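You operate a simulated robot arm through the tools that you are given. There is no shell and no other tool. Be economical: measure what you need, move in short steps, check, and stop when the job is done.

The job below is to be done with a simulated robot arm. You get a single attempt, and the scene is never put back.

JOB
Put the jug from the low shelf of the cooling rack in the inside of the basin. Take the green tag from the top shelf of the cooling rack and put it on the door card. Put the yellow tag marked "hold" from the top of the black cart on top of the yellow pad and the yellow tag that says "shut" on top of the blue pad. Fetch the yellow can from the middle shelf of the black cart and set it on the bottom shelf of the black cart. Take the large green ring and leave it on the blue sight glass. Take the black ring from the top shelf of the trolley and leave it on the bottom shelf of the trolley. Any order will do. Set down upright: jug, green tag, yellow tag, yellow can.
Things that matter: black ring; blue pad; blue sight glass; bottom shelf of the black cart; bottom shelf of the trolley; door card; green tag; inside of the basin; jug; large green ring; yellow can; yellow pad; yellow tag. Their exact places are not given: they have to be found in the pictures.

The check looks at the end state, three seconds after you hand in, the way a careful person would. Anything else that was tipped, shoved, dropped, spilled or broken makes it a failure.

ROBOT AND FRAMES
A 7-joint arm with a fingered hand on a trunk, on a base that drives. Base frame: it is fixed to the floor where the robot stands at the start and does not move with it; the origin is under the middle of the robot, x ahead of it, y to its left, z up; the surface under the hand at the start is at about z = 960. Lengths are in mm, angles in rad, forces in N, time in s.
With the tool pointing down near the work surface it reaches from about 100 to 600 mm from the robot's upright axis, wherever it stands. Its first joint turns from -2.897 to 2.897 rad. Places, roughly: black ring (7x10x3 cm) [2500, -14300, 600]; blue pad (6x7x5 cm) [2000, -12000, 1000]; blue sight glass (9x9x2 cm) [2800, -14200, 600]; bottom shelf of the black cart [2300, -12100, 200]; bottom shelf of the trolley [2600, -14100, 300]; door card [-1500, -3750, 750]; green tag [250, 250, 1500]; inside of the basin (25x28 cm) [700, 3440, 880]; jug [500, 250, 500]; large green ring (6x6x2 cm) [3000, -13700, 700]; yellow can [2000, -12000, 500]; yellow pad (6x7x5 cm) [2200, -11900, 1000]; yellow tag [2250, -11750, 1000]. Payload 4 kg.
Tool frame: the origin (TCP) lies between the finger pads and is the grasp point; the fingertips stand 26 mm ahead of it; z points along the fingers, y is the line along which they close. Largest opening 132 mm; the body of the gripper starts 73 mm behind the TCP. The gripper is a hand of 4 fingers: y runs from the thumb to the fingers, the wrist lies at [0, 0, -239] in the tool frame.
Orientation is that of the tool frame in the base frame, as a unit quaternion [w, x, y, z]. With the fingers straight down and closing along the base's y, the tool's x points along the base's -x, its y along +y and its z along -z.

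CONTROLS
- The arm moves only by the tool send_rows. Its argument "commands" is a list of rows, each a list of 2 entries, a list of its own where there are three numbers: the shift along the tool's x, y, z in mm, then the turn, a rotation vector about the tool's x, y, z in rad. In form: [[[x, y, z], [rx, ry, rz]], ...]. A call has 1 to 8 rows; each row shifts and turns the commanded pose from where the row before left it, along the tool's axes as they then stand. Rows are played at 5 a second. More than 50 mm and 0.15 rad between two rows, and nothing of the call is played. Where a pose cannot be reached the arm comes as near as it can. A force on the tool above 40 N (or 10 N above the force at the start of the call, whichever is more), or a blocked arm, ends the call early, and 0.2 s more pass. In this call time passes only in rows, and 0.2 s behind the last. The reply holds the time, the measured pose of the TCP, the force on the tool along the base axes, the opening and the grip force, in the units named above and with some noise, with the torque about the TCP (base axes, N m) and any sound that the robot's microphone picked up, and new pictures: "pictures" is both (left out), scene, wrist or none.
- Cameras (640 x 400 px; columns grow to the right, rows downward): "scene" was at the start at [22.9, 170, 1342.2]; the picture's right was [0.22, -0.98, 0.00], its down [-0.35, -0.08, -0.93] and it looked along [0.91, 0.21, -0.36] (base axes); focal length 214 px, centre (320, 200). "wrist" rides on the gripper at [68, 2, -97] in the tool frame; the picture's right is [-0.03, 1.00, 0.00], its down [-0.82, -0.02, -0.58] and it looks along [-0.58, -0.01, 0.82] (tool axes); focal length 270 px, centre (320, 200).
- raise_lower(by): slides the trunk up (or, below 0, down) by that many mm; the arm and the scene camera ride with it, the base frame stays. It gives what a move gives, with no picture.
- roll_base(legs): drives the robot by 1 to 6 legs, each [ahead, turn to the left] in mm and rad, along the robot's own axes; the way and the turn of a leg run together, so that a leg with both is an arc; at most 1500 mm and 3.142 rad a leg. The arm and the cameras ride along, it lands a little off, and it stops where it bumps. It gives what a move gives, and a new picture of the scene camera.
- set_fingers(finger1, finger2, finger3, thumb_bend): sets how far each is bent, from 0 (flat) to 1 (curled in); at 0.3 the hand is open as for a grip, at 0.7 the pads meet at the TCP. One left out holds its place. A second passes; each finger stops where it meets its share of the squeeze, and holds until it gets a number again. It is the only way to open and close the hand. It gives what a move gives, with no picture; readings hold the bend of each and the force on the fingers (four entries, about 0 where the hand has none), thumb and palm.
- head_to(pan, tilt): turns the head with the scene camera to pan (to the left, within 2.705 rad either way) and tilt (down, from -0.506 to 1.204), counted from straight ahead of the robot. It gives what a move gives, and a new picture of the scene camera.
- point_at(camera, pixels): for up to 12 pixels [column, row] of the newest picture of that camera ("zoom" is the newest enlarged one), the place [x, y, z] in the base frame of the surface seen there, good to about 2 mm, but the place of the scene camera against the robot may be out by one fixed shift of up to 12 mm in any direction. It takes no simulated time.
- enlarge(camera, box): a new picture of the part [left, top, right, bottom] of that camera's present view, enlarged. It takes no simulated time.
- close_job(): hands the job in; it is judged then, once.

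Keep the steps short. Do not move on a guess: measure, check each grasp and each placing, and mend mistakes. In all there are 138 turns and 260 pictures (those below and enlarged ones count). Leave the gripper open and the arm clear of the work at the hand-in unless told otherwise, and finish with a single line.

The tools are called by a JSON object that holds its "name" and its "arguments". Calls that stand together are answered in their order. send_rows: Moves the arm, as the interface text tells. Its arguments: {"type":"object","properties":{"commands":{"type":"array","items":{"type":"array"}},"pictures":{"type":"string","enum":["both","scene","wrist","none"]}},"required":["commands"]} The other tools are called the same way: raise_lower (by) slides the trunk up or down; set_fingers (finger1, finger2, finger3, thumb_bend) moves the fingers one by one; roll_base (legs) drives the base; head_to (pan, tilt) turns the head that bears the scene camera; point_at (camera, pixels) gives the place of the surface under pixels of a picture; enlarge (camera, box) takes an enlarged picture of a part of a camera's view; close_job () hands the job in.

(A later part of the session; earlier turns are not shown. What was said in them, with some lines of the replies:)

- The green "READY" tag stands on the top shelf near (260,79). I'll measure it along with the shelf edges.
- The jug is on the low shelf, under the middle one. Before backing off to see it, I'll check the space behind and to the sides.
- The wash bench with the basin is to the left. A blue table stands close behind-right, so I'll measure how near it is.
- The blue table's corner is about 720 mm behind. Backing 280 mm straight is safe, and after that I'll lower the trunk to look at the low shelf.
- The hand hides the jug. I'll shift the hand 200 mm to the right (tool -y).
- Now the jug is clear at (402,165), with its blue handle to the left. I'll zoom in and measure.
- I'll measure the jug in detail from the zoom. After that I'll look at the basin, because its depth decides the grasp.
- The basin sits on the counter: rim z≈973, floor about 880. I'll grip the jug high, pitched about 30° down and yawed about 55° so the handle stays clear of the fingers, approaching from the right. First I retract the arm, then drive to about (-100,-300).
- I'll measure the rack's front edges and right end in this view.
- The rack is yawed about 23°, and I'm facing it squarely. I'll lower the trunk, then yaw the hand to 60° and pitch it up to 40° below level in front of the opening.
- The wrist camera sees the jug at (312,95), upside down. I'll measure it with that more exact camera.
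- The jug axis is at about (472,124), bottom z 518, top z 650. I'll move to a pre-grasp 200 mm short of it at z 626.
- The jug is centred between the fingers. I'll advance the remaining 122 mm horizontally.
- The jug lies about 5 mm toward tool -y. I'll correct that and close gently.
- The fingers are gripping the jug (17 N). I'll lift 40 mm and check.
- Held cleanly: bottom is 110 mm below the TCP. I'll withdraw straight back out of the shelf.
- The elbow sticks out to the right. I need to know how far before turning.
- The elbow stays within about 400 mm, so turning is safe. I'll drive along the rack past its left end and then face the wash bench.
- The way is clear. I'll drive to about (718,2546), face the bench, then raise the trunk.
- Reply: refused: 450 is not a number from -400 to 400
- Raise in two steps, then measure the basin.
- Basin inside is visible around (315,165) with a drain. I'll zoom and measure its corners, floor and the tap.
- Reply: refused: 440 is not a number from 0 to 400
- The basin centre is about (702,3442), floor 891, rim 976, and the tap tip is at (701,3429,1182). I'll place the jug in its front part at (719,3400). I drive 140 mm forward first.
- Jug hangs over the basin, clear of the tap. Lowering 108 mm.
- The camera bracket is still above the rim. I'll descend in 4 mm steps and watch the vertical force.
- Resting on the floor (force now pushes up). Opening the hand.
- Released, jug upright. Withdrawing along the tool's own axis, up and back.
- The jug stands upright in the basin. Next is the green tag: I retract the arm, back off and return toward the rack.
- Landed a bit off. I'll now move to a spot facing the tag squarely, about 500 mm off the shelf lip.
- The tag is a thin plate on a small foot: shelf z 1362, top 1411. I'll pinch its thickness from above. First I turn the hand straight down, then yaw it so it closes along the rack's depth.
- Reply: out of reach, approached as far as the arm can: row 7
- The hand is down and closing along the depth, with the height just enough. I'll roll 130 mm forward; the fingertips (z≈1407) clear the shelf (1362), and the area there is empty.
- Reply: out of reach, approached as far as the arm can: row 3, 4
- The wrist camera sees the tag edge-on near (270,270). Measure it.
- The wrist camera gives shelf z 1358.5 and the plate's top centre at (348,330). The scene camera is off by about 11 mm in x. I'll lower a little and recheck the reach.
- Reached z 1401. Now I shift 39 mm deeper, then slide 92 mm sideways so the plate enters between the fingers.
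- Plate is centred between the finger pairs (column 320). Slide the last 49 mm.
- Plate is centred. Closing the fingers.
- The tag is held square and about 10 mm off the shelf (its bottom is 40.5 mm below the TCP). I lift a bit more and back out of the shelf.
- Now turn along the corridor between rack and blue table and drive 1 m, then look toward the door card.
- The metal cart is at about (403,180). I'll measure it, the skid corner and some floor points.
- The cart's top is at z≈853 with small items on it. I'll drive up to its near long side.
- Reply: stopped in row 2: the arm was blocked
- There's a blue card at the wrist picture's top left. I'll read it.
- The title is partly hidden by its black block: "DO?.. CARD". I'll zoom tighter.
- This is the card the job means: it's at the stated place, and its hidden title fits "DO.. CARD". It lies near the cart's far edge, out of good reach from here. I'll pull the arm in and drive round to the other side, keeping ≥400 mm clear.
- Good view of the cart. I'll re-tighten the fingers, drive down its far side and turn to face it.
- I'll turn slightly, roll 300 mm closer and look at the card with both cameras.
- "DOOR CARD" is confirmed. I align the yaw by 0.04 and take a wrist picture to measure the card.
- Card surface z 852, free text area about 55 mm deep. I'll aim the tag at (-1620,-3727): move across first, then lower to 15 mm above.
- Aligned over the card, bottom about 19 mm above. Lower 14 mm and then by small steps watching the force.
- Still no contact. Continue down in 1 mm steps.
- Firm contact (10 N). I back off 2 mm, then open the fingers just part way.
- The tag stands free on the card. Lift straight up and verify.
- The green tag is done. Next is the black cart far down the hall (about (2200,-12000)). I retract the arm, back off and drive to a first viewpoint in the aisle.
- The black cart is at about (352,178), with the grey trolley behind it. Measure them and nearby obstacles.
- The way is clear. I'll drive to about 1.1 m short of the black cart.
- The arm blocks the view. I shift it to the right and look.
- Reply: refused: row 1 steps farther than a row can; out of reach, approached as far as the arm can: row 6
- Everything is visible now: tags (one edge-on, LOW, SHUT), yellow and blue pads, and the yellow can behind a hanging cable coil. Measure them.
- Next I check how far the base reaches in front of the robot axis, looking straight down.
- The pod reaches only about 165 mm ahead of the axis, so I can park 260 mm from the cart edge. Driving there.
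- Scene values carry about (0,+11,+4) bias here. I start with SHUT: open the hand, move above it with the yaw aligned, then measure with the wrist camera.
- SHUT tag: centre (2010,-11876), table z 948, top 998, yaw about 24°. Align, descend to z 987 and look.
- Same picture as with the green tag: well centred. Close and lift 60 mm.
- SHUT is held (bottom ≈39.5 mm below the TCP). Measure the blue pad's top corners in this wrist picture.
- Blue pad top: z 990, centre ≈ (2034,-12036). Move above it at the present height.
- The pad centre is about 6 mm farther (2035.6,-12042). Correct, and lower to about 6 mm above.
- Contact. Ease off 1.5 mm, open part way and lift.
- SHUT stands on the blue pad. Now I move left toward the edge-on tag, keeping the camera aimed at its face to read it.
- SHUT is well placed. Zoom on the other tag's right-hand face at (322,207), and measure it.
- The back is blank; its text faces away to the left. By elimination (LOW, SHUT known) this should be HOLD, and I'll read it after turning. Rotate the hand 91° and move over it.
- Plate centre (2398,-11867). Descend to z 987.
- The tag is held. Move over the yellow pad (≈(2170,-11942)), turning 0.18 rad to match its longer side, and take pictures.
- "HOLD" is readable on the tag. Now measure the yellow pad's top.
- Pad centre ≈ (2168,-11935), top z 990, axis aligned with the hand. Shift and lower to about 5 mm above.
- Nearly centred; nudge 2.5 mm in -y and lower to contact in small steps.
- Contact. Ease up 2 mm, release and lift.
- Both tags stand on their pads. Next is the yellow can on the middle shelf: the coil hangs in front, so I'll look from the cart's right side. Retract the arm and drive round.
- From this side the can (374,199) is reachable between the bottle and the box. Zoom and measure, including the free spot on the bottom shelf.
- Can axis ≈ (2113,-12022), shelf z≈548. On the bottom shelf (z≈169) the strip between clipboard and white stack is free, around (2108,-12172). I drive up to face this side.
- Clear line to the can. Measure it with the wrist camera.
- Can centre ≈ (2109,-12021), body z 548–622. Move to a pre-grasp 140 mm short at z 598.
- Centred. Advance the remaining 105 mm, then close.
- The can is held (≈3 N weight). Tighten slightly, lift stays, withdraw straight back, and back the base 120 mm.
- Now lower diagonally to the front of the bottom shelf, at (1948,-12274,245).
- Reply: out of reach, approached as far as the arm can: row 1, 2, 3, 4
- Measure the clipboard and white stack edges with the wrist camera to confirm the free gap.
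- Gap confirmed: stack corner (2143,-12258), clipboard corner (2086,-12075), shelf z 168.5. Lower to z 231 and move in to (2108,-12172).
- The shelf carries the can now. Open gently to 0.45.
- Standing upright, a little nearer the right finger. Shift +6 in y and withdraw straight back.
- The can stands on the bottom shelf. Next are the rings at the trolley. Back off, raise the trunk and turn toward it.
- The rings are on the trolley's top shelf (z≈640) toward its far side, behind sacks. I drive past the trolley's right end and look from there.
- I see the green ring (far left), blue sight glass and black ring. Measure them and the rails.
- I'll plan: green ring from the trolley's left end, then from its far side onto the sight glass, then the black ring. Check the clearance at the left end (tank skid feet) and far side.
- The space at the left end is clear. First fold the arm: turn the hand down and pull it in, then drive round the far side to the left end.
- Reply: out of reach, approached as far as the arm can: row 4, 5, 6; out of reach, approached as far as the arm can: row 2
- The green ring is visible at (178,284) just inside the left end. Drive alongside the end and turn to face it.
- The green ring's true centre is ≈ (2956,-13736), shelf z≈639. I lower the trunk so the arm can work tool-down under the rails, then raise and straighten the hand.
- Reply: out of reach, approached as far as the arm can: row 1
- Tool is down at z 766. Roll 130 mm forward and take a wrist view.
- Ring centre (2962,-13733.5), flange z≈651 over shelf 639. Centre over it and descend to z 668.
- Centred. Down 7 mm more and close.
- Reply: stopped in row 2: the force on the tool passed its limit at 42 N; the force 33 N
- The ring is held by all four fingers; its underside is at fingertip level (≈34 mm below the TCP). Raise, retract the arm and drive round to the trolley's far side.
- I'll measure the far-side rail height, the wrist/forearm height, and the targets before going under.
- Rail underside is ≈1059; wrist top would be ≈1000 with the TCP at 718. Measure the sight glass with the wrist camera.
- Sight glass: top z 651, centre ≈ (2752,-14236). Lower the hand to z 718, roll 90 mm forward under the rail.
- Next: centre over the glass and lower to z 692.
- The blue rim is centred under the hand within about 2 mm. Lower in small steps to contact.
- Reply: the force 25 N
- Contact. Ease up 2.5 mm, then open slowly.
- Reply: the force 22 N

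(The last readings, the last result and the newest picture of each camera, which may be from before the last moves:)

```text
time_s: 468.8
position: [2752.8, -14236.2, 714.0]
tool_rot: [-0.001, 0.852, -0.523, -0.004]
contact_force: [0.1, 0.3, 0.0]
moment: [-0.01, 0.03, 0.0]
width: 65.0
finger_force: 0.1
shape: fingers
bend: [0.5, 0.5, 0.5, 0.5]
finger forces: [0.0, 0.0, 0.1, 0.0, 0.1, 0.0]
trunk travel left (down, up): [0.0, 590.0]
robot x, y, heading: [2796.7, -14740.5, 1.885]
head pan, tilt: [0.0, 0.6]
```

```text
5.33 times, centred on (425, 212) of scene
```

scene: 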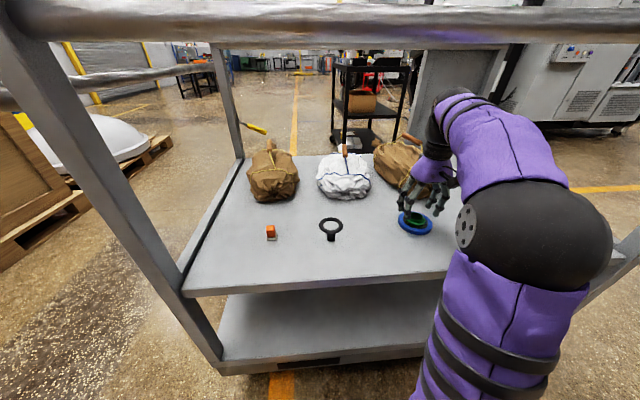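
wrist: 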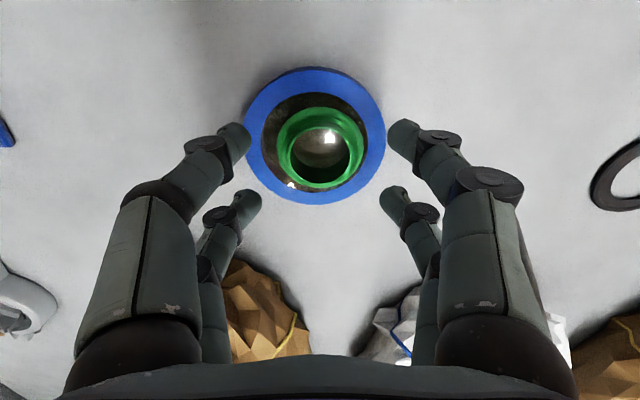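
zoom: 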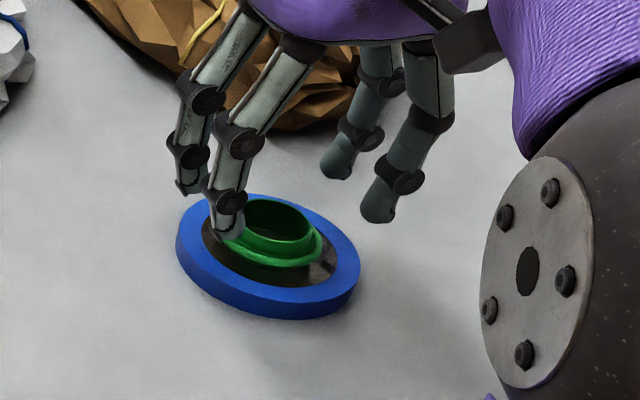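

The green ring rests on the sight glass. Next the black ring: slide over to it at this height.

{"name": "send_rows", "arguments": {"commands": [[[0, 0, -15], [0, 0, 0]], [[-1.2, 39.8, 0], [0, 0, 0]], [[-1.2, 39.8, 0], [0, 0, 0]], [[-1.2, 39.8, 0], [0, 0, 0]], [[-1.2, 39.8, 0], [0, 0, 0]], [[-1.2, 39.8, 0], [0, 0, 0]], [[-1.2, 39.8, 0], [0, 0, 0]]], "pictures": "both"}}

{"name": "enlarge", "arguments": {"camera": "wrist", "box": [240, 60, 400, 220]}}

{"name": "enlarge", "arguments": {"camera": "scene", "box": [300, 200, 440, 250]}}

```text
time_s: 470.4
position: [2534.5, -14335.6, 730.3]
tool_rot: [-0.001, 0.853, -0.522, -0.004]
contact_force: [0.7, -0.2, 0.4]
moment: [-0.01, -0.03, -0.01]
width: 65.2
finger_force: 0.0
shape: fingers
bend: [0.5, 0.5, 0.5, 0.5]
finger forces: [0.0, 0.0, 0.1, 0.0, 0.1, 0.0]
trunk travel left (down, up): [0.0, 590.0]
robot x, y, heading: [2793.3, -14740.2, 1.879]
head pan, tilt: [0.0, 0.6]
```

scene: 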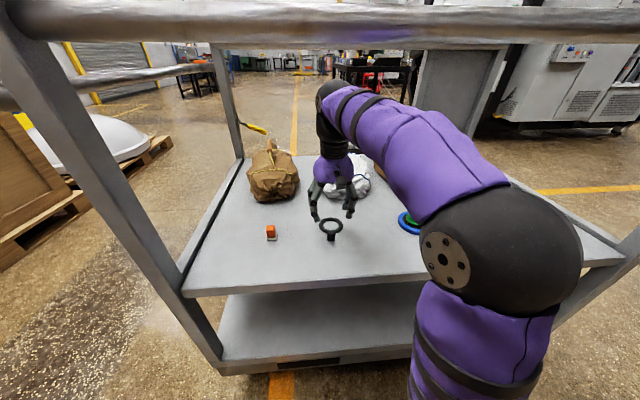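
wrist: 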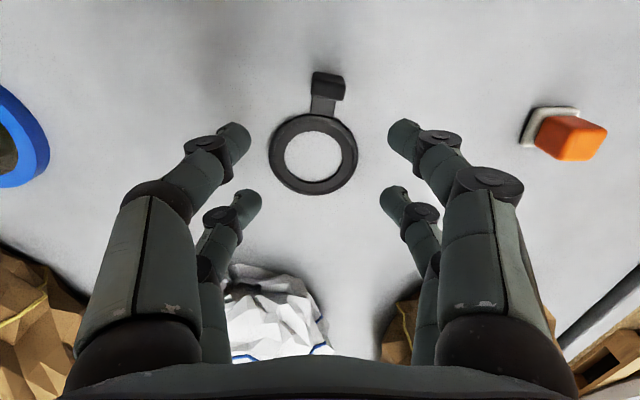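

```text
2.50 times, centred on (320, 140) of wrist
```

zoom: 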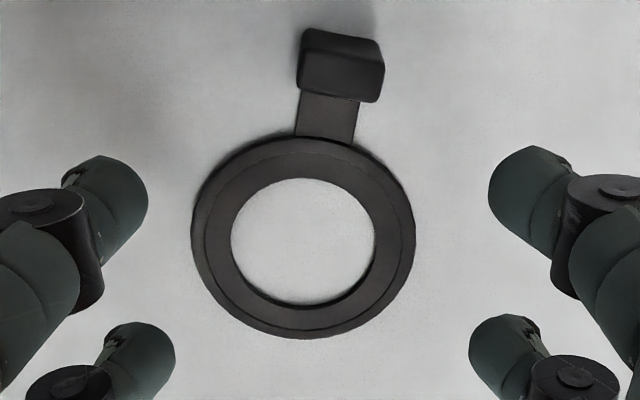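

```text
4.57 times, centred on (370, 225) of scene
```

zoom: 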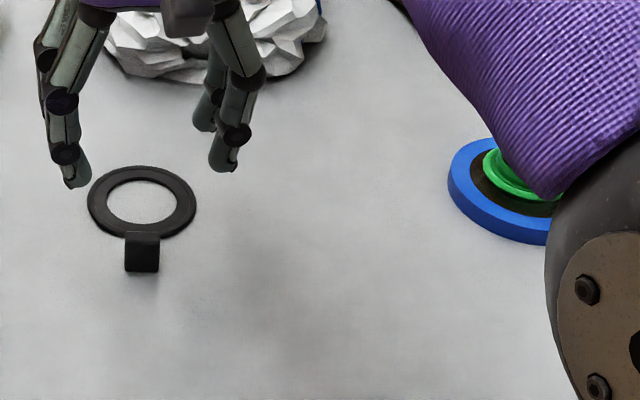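

The ring is thin and flat, with an upright tab toward me. I'll pinch the tab with the hand pitched 60°, so the ring stays level. Measure the tab.

{"name": "point_at", "arguments": {"camera": "wrist", "pixels": [[322, 76], [340, 80], [328, 90], [320, 88], [340, 95], [325, 108], [312, 155], [290, 175], [280, 150], [330, 60]]}}

{"name": "send_rows", "arguments": {"commands": [[[0, 0, 0], [0, 0, 0.1]], [[0, 0, 0], [0, 0, 0.1]], [[30, 0, 0], [0, -0.131, 0]], [[20, 0, 0], [0, -0.131, 0]], [[0, 0, 0], [0, -0.131, 0]], [[0, 0, 0], [0, -0.131, 0]]], "pictures": "both"}}

```text
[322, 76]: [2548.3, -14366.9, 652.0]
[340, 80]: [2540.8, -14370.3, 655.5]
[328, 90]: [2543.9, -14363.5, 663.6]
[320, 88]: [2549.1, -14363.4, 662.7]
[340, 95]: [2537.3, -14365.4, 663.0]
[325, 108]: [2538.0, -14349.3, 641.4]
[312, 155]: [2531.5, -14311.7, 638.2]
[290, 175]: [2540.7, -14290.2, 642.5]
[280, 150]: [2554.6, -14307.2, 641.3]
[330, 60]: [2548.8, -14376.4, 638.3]
```

```text
time_s: 471.8
position: [2548.1, -14386.3, 726.1]
tool_rot: [-0.158, 0.768, -0.584, -0.211]
contact_force: [0.2, 0.0, -0.6]
moment: [0.0, -0.01, -0.05]
width: 65.2
finger_force: 0.0
shape: fingers
bend: [0.5, 0.5, 0.5, 0.5]
finger forces: [0.1, 0.0, 0.0, 0.0, 0.0, 0.1]
trunk travel left (down, up): [0.0, 590.0]
robot x, y, heading: [2796.4, -14737.1, 1.882]
head pan, tilt: [0.0, 0.6]
```

scene: 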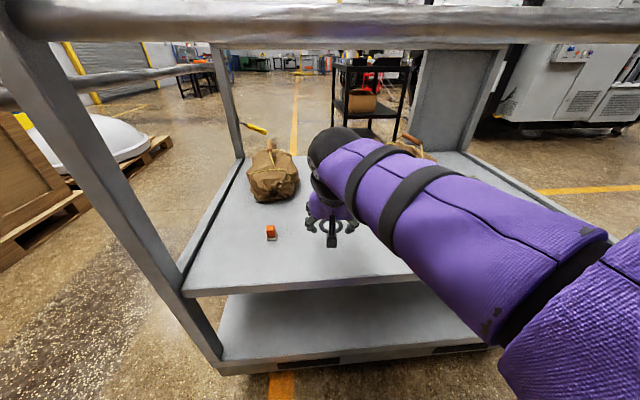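
wrist: 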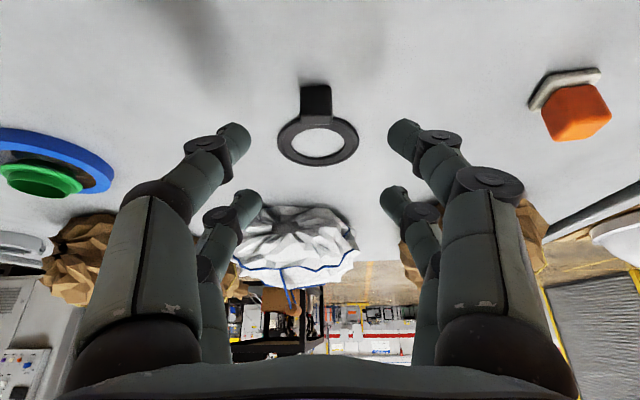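

Tab centre ≈ (2543.5,-14365), z 639–664, nicely lined up at column 317. Advance 52 mm along the tool axis.

{"name": "send_rows", "arguments": {"commands": [[[-0.5, -0.5, 20], [0, 0, 0]], [[-0.5, -0.5, 20], [0, 0, 0]], [[-0.6, -0.4, 12], [0, 0, 0]]], "pictures": "both"}}

{"name": "enlarge", "arguments": {"camera": "wrist", "box": [220, 60, 420, 220]}}

{"name": "enlarge", "arguments": {"camera": "scene", "box": [290, 170, 390, 260]}}

```text
time_s: 472.6
position: [2543.2, -14360.0, 682.2]
tool_rot: [-0.158, 0.768, -0.583, -0.21]
contact_force: [-0.1, -0.5, 0.9]
moment: [-0.03, 0.0, -0.04]
width: 65.3
finger_force: 0.0
shape: fingers
bend: [0.5, 0.5, 0.5, 0.5]
finger forces: [0.1, 0.1, 0.1, 0.0, 0.0, 0.0]
trunk travel left (down, up): [0.0, 590.0]
robot x, y, heading: [2791.8, -14740.6, 1.882]
head pan, tilt: [0.0, 0.6]
```

scene: 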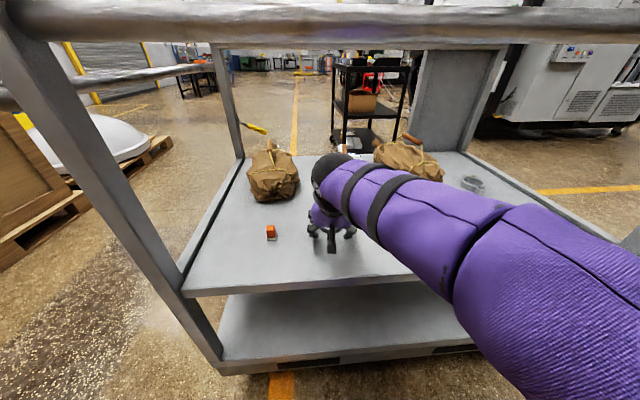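
wrist: 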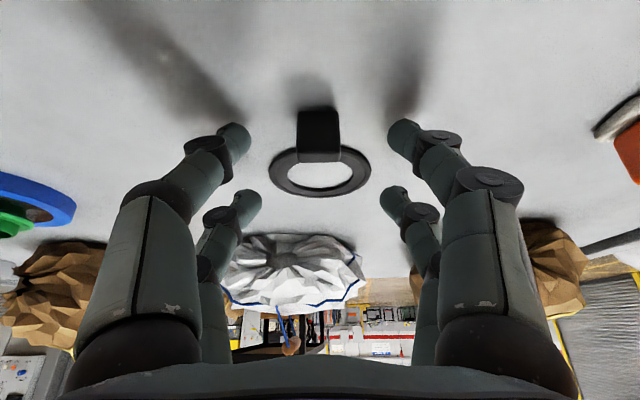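

```text
2.50 times, centred on (320, 140) of wrist
```

zoom: 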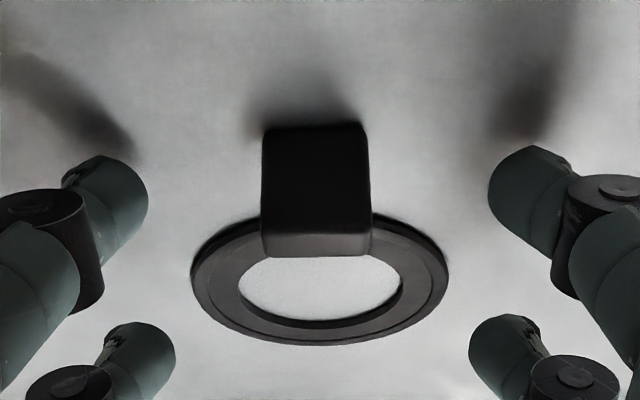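

```text
4.44 times, centred on (340, 215) of scene
```

zoom: 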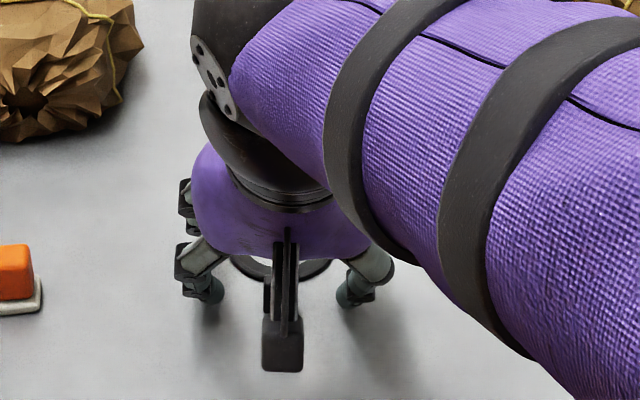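

The lower finger pair flanks the tab. Close.

{"name": "set_fingers", "arguments": {"finger1": 0.7, "finger2": 0.7, "finger3": 0.7, "thumb_bend": 0.7}}

{"name": "send_rows", "arguments": {"commands": [[[-5.1, 0, -8.6], [0, 0, 0]], [[-7.6, 0, -13], [0, 0, 0]]], "pictures": "both"}}

{"name": "enlarge", "arguments": {"camera": "wrist", "box": [220, 60, 420, 220]}}

```text
time_s: 473.6
position: [2542.5, -14360.5, 682.8]
tool_rot: [-0.159, 0.767, -0.585, -0.21]
contact_force: [-0.1, 0.0, -0.4]
moment: [0.02, -0.05, -0.02]
width: 16.8
finger_force: 5.1
shape: fingers
bend: [0.64, 0.7, 0.7, 0.67]
finger forces: [5.0, 0.0, 0.0, 0.0, 4.8, 0.0]
trunk travel left (down, up): [0.0, 590.0]
robot x, y, heading: [2793.7, -14741.6, 1.882]
head pan, tilt: [0.0, 0.6]
```

```text
time_s: 474.1
position: [2544.2, -14360.6, 707.6]
tool_rot: [-0.159, 0.768, -0.584, -0.21]
contact_force: [0.1, 0.0, -0.2]
moment: [0.0, -0.04, 0.02]
width: 16.8
finger_force: 5.4
shape: fingers
bend: [0.64, 0.7, 0.7, 0.67]
finger forces: [4.8, 0.0, 0.1, 0.0, 4.9, 0.1]
trunk travel left (down, up): [0.0, 590.0]
robot x, y, heading: [2796.2, -14742.7, 1.884]
head pan, tilt: [0.0, 0.6]
```

scene: 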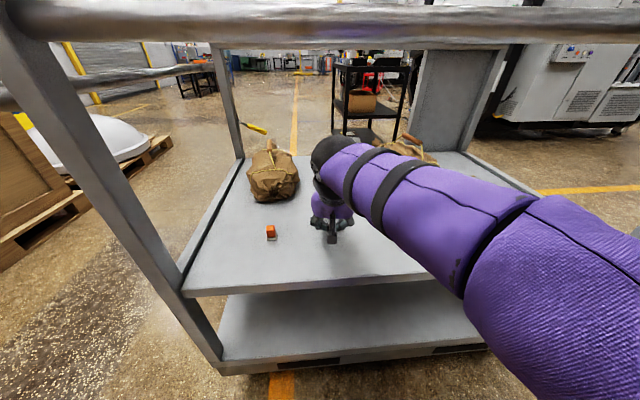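
wrist: 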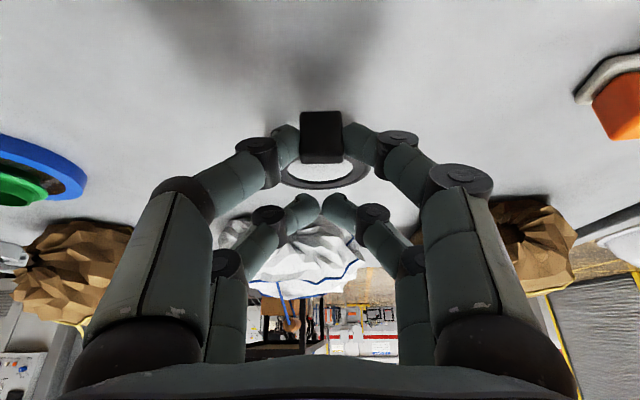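

```text
2.50 times, centred on (320, 140) of wrist
```

zoom: 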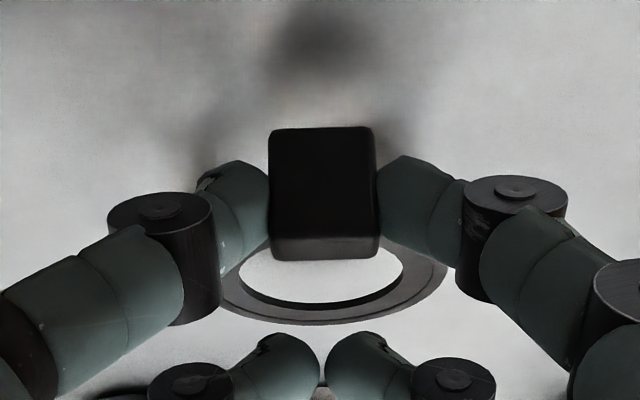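

The ring hangs from the tab, level. I firm up the two gripping fingers and back the base out.

{"name": "set_fingers", "arguments": {"finger1": 0.74, "thumb_bend": 0.74}}

{"name": "roll_base", "arguments": {"legs": [[-300, 0]]}}

{"name": "send_rows", "arguments": {"commands": [[[0, 0, 30], [0, 0, 0]], [[0, 0, 40], [0, 0, 0]], [[19, 0, 40], [0, 0, 0]], [[24, 0, 42], [0, 0, 0]], [[24, 0, 42], [0, 0, 0]], [[24, 0, 42], [0, 0, 0]]], "pictures": "both"}}

```text
time_s: 475.1
position: [2544.0, -14360.4, 706.9]
tool_rot: [-0.158, 0.769, -0.583, -0.21]
contact_force: [0.1, 0.2, 0.8]
moment: [-0.02, 0.02, -0.01]
width: 15.9
finger_force: 8.2
shape: fingers
bend: [0.63, 0.7, 0.7, 0.69]
finger forces: [7.9, 0.0, 0.0, 0.0, 7.7, 0.1]
trunk travel left (down, up): [0.0, 590.0]
robot x, y, heading: [2795.5, -14739.2, 1.881]
head pan, tilt: [0.0, 0.6]
```

```text
time_s: 477.2
position: [2634.8, -14645.6, 708.1]
tool_rot: [-0.159, 0.768, -0.584, -0.21]
contact_force: [-0.8, 0.5, 0.1]
moment: [0.01, 0.01, 0.02]
width: 16.0
finger_force: 8.0
shape: fingers
bend: [0.63, 0.7, 0.7, 0.69]
finger forces: [8.0, 0.1, 0.1, 0.1, 7.8, 0.1]
trunk travel left (down, up): [0.0, 590.0]
robot x, y, heading: [2883.3, -15029.5, 1.88]
head pan, tilt: [0.0, 0.6]
```

scene: 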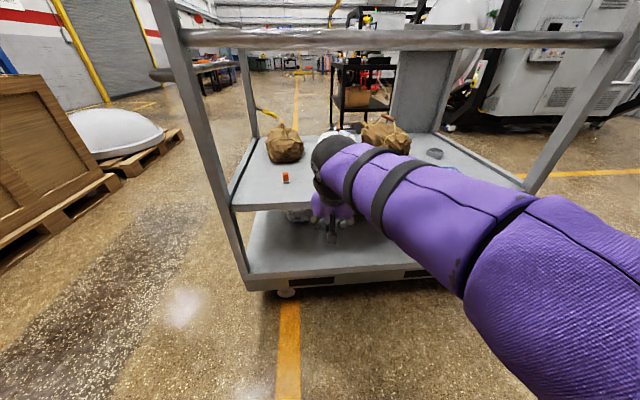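

```text
time_s: 478.6
position: [2621.9, -14607.6, 457.6]
tool_rot: [-0.158, 0.768, -0.584, -0.21]
contact_force: [1.1, -0.6, 0.0]
moment: [0.03, -0.02, 0.03]
width: 16.0
finger_force: 7.7
shape: fingers
bend: [0.63, 0.7, 0.7, 0.68]
finger forces: [7.7, 0.1, 0.0, 0.0, 7.7, 0.0]
trunk travel left (down, up): [0.0, 590.0]
robot x, y, heading: [2888.3, -15029.6, 1.875]
head pan, tilt: [0.0, 0.6]
```

scene: 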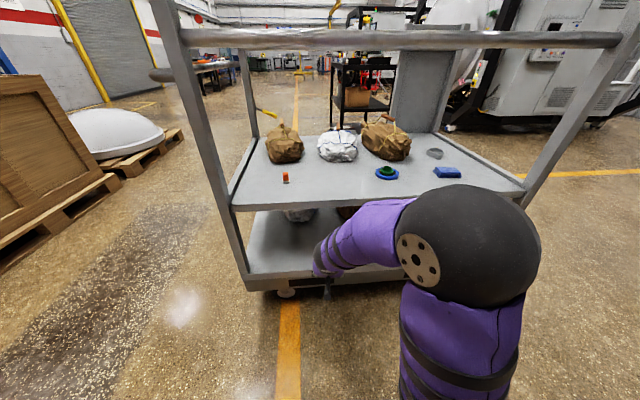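
wrist: 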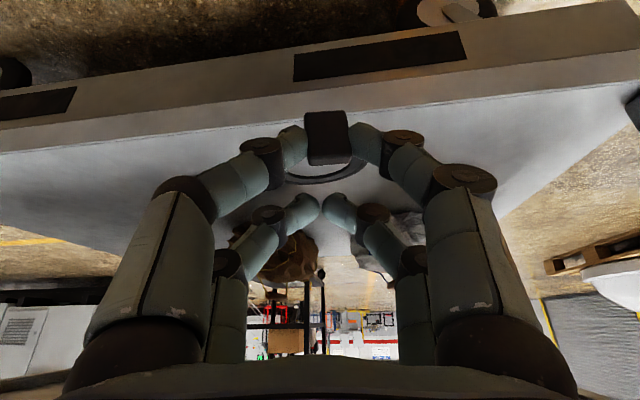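

Lower 80 mm more, then check the ring's clearance to the bottom shelf.

{"name": "send_rows", "arguments": {"commands": [[[21, 0, 36], [0, 0, 0]], [[21, 0, 35.5], [0, 0, 0]]], "pictures": "wrist"}}

{"name": "enlarge", "arguments": {"camera": "wrist", "box": [220, 60, 420, 220]}}

{"name": "point_at", "arguments": {"camera": "wrist", "pixels": [[300, 178], [325, 182], [350, 175], [325, 160], [320, 85], [200, 170], [450, 150], [150, 60], [420, 45], [500, 130]]}}

```text
time_s: 479.2
position: [2623.4, -14606.9, 376.2]
tool_rot: [-0.157, 0.768, -0.584, -0.21]
contact_force: [0.1, -0.3, 0.7]
moment: [-0.04, -0.02, 0.02]
width: 15.3
finger_force: 7.5
shape: fingers
bend: [0.64, 0.7, 0.7, 0.68]
finger forces: [7.4, 0.0, 0.0, 0.0, 7.6, 0.0]
trunk travel left (down, up): [0.0, 590.0]
robot x, y, heading: [2886.8, -15028.3, 1.876]
head pan, tilt: [0.0, 0.6]
```

wrist: 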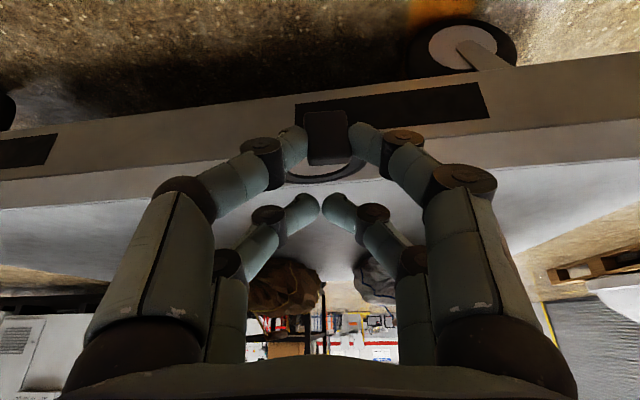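

```text
2.50 times, centred on (320, 140) of wrist
```

zoom: 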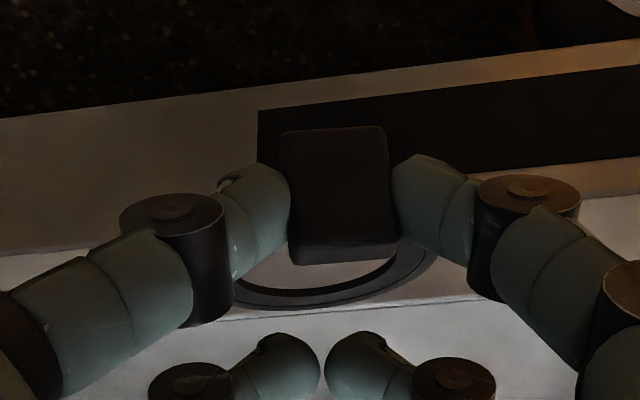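

```text
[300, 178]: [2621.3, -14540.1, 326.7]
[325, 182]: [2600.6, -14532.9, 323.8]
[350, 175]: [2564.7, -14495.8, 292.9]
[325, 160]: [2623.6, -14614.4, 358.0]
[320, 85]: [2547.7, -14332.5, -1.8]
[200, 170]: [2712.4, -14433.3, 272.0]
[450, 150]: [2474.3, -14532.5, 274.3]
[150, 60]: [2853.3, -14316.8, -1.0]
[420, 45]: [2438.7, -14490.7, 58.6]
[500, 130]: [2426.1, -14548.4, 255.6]
```

The ring droops about 11°, its far edge is at z≈324 with the shelf at ≈297. Enough clearance, so roll 200 mm forward.

{"name": "roll_base", "arguments": {"legs": [[200, 0]]}}

{"name": "send_rows", "arguments": {"commands": [[[5, 0, 8.6], [0, 0, 0]]], "pictures": "both"}}

{"name": "enlarge", "arguments": {"camera": "wrist", "box": [220, 60, 420, 220]}}

{"name": "point_at", "arguments": {"camera": "wrist", "pixels": [[325, 182], [325, 200], [450, 150], [420, 100], [300, 70], [200, 170], [320, 30], [240, 100]]}}

```text
time_s: 480.8
position: [2564.3, -14407.4, 376.0]
tool_rot: [-0.16, 0.765, -0.588, -0.209]
contact_force: [-0.7, -0.4, -0.4]
moment: [0.0, 0.01, 0.0]
width: 15.9
finger_force: 7.8
shape: fingers
bend: [0.64, 0.7, 0.7, 0.68]
finger forces: [7.5, 0.0, 0.1, 0.0, 7.4, 0.0]
trunk travel left (down, up): [0.0, 590.0]
robot x, y, heading: [2821.7, -14829.4, 1.872]
head pan, tilt: [0.0, 0.6]
```

scene: 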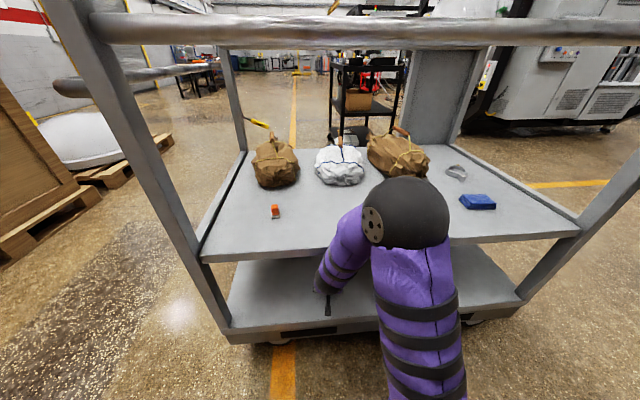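

```text
time_s: 481.2
position: [2562.3, -14407.7, 365.3]
tool_rot: [-0.159, 0.766, -0.587, -0.209]
contact_force: [-0.2, -0.6, 0.5]
moment: [-0.02, -0.02, -0.01]
width: 15.8
finger_force: 7.2
shape: fingers
bend: [0.64, 0.7, 0.7, 0.68]
finger forces: [7.5, 0.0, 0.1, 0.0, 7.5, 0.0]
trunk travel left (down, up): [0.0, 590.0]
robot x, y, heading: [2821.7, -14828.0, 1.876]
head pan, tilt: [0.0, 0.6]
```

scene: 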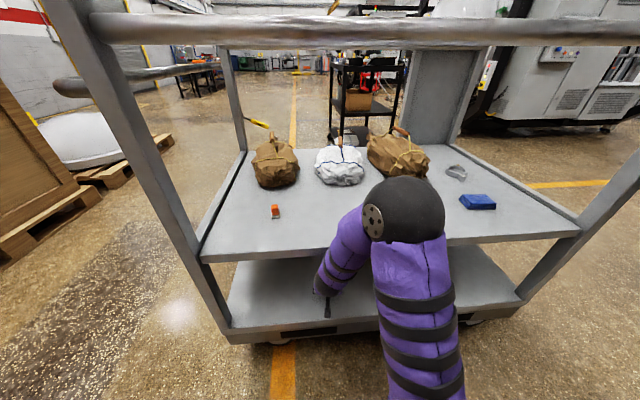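
wrist: 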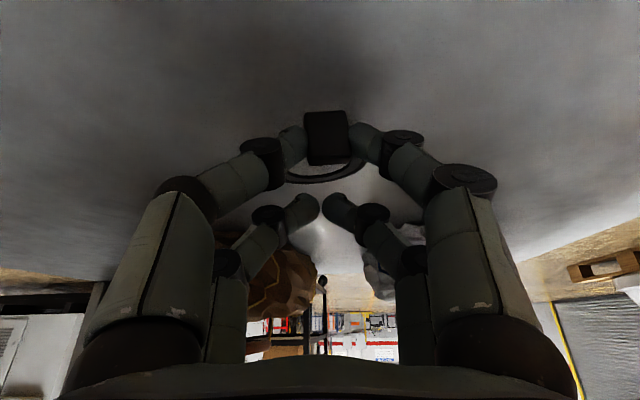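

```text
2.50 times, centred on (320, 140) of wrist
```

zoom: 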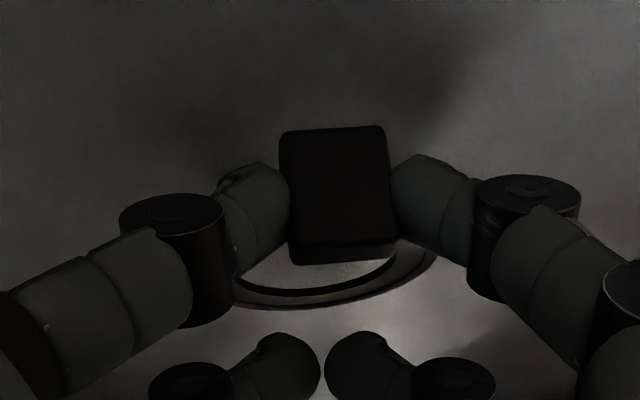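

```text
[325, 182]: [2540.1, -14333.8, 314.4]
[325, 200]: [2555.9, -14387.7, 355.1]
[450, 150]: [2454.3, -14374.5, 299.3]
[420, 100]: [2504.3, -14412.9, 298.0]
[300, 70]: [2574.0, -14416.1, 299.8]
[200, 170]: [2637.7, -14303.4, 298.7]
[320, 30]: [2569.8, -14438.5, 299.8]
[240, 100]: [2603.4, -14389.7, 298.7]
```

The shelf (z 299) is under the ring entirely. Lower in small steps until it touches.

{"name": "send_rows", "arguments": {"commands": [[[1.5, 0, 2.6], [0, 0, 0]], [[1.5, 0, 2.6], [0, 0, 0]], [[1.5, 0, 2.6], [0, 0, 0]], [[0, 0, 0], [0, 0, 0]]], "pictures": "none"}}

{"name": "send_rows", "arguments": {"commands": [[[1.5, 0, 2.6], [0, 0, 0]], [[1.5, 0, 2.6], [0, 0, 0]], [[0, 0, 0], [0, 0, 0]]], "pictures": "none"}}

{"name": "send_rows", "arguments": {"commands": [[[1.5, 0, 2.6], [0, 0, 0]], [[1, 0, 1.7], [0, 0, 0]], [[0, 0, 0], [0, 0, 0]]], "pictures": "wrist"}}

```text
time_s: 482.2
position: [2563.6, -14408.0, 358.2]
tool_rot: [-0.159, 0.766, -0.587, -0.209]
contact_force: [-0.3, 0.0, -0.7]
moment: [-0.01, -0.03, -0.02]
width: 15.9
finger_force: 7.8
shape: fingers
bend: [0.64, 0.7, 0.7, 0.68]
finger forces: [7.5, 0.0, 0.0, 0.0, 7.5, 0.0]
trunk travel left (down, up): [0.0, 590.0]
robot x, y, heading: [2822.5, -14826.4, 1.874]
head pan, tilt: [0.0, 0.6]
```

```text
time_s: 483.0
position: [2563.7, -14408.8, 349.7]
tool_rot: [-0.159, 0.765, -0.588, -0.209]
contact_force: [-0.9, 0.5, -0.4]
moment: [0.02, 0.04, -0.01]
width: 15.6
finger_force: 8.0
shape: fingers
bend: [0.64, 0.7, 0.7, 0.68]
finger forces: [7.5, 0.0, 0.1, 0.0, 7.6, 0.0]
trunk travel left (down, up): [0.0, 590.0]
robot x, y, heading: [2825.5, -14830.4, 1.874]
head pan, tilt: [0.0, 0.6]
```

```text
time_s: 483.8
position: [2563.5, -14406.2, 345.9]
tool_rot: [-0.159, 0.765, -0.588, -0.21]
contact_force: [-0.5, -0.8, -0.2]
moment: [0.02, 0.03, 0.02]
width: 15.4
finger_force: 7.0
shape: fingers
bend: [0.64, 0.7, 0.7, 0.68]
finger forces: [7.5, 0.1, 0.1, 0.0, 7.6, 0.1]
trunk travel left (down, up): [0.0, 590.0]
robot x, y, heading: [2821.8, -14826.1, 1.871]
head pan, tilt: [0.0, 0.6]
```

wrist: 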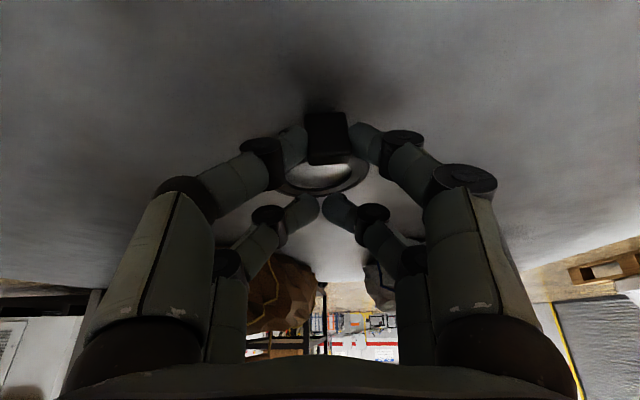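

The ring has levelled out against the shelf. 2 mm more, then open.

{"name": "send_rows", "arguments": {"commands": [[[1, 0, 1.7], [0, 0, 0]], [[0, 0, 0], [0, 0, 0]]], "pictures": "none"}}

{"name": "set_fingers", "arguments": {"finger1": 0.5, "finger2": 0.5, "finger3": 0.5, "thumb_bend": 0.5}}

{"name": "send_rows", "arguments": {"commands": [[[0, 0, -20], [0, 0, 0]], [[0, 0, -25], [0, 0, 0]]], "pictures": "both"}}

{"name": "enlarge", "arguments": {"camera": "wrist", "box": [220, 60, 420, 220]}}

```text
time_s: 484.4
position: [2563.1, -14407.8, 344.0]
tool_rot: [-0.159, 0.766, -0.587, -0.208]
contact_force: [0.0, 0.0, 0.2]
moment: [0.05, 0.0, 0.0]
width: 16.0
finger_force: 7.4
shape: fingers
bend: [0.64, 0.7, 0.7, 0.68]
finger forces: [7.6, 0.0, 0.0, 0.1, 7.5, 0.0]
trunk travel left (down, up): [0.0, 590.0]
robot x, y, heading: [2824.8, -14829.1, 1.874]
head pan, tilt: [0.0, 0.6]
```

```text
time_s: 485.4
position: [2563.0, -14407.9, 344.1]
tool_rot: [-0.16, 0.766, -0.587, -0.209]
contact_force: [-0.4, 0.9, 0.3]
moment: [0.0, 0.03, -0.01]
width: 65.4
finger_force: 0.0
shape: fingers
bend: [0.5, 0.5, 0.5, 0.5]
finger forces: [0.0, 0.0, 0.1, 0.1, 0.1, 0.1]
trunk travel left (down, up): [0.0, 590.0]
robot x, y, heading: [2822.4, -14827.2, 1.87]
head pan, tilt: [0.0, 0.6]
```

```text
time_s: 486.0
position: [2570.1, -14428.9, 379.9]
tool_rot: [-0.159, 0.766, -0.587, -0.209]
contact_force: [0.1, -0.8, -0.1]
moment: [0.0, 0.03, -0.03]
width: 65.3
finger_force: 0.1
shape: fingers
bend: [0.5, 0.5, 0.5, 0.5]
finger forces: [0.0, 0.1, 0.0, 0.0, 0.1, 0.1]
trunk travel left (down, up): [0.0, 590.0]
robot x, y, heading: [2821.3, -14830.3, 1.87]
head pan, tilt: [0.0, 0.6]
```

scene: 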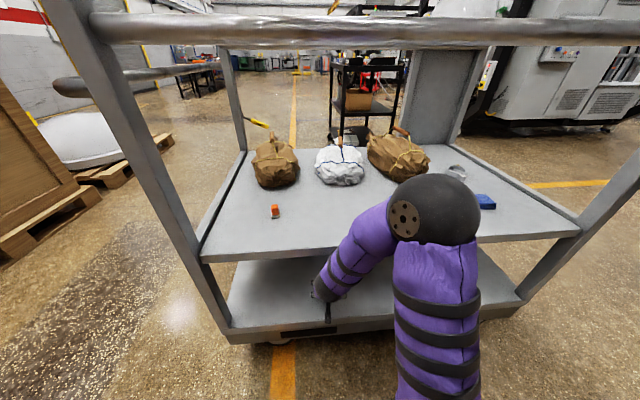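
wrist: 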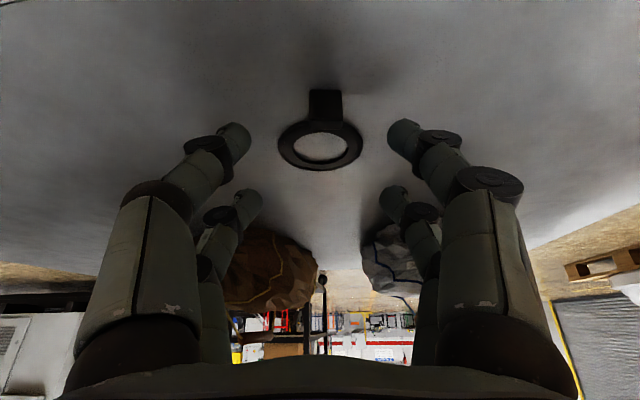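

```text
2.50 times, centred on (320, 140) of wrist
5 turns are left
```

zoom: 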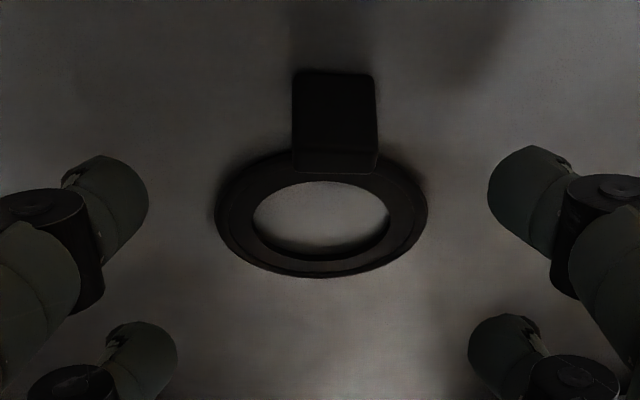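

The black ring lies flat on the bottom shelf. I back the base straight out 350 mm and take one final look.

{"name": "roll_base", "arguments": {"legs": [[-350, 0]]}}

{"name": "set_fingers", "arguments": {"finger1": 0.3, "finger2": 0.3, "finger3": 0.3, "thumb_bend": 0.3}}

{"name": "enlarge", "arguments": {"camera": "scene", "box": [220, 110, 540, 310]}}

```text
time_s: 488.3
position: [2674.4, -14758.3, 379.1]
tool_rot: [-0.16, 0.764, -0.589, -0.209]
contact_force: [0.4, -0.1, 0.1]
moment: [0.01, -0.03, -0.03]
width: 65.5
finger_force: 0.2
shape: fingers
bend: [0.5, 0.5, 0.5, 0.5]
finger forces: [0.0, 0.0, 0.0, 0.0, 0.1, 0.0]
trunk travel left (down, up): [0.0, 590.0]
robot x, y, heading: [2925.7, -15160.9, 1.869]
head pan, tilt: [0.0, 0.6]
```

scene: 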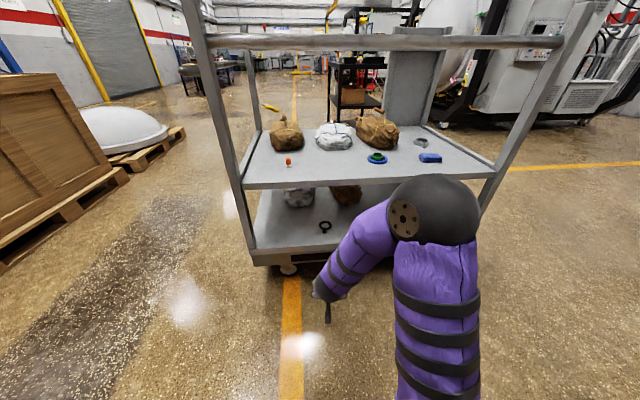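

```text
time_s: 489.3
position: [2674.0, -14758.4, 379.4]
tool_rot: [-0.16, 0.765, -0.588, -0.209]
contact_force: [0.5, -0.3, 0.3]
moment: [0.0, 0.0, -0.03]
width: 132.4
finger_force: 0.0
shape: fingers
bend: [0.3, 0.3, 0.3, 0.3]
finger forces: [0.1, 0.0, 0.0, 0.0, 0.1, 0.1]
trunk travel left (down, up): [0.0, 590.0]
robot x, y, heading: [2926.4, -15159.3, 1.867]
head pan, tilt: [0.0, 0.6]
```

```text
2.00 times, centred on (380, 210) of scene
4 turns are left
```

zoom: 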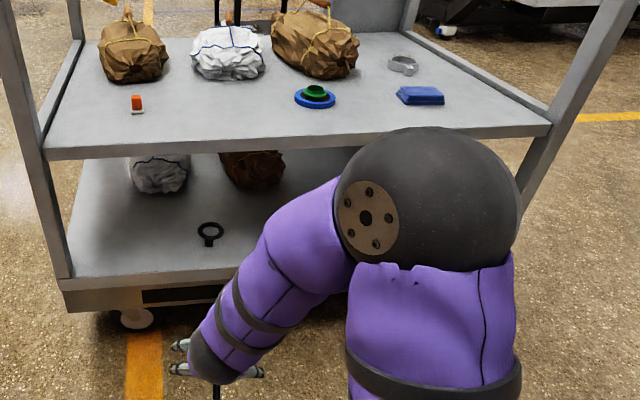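

The green ring sits on the blue sight glass, and the black ring lies on the trolley's bottom shelf. The hand is open and clear, so I'm handing in.

{"name": "close_job", "arguments": {}}

```text
The job is handed in.
```

All seven placements are done, each checked in the pictures after release: the jug in the basin, the green tag on the door card, HOLD on the yellow pad, SHUT on the blue pad, the can on the cart's bottom shelf, the green ring on the sight glass and the black ring on the trolley's bottom shelf.
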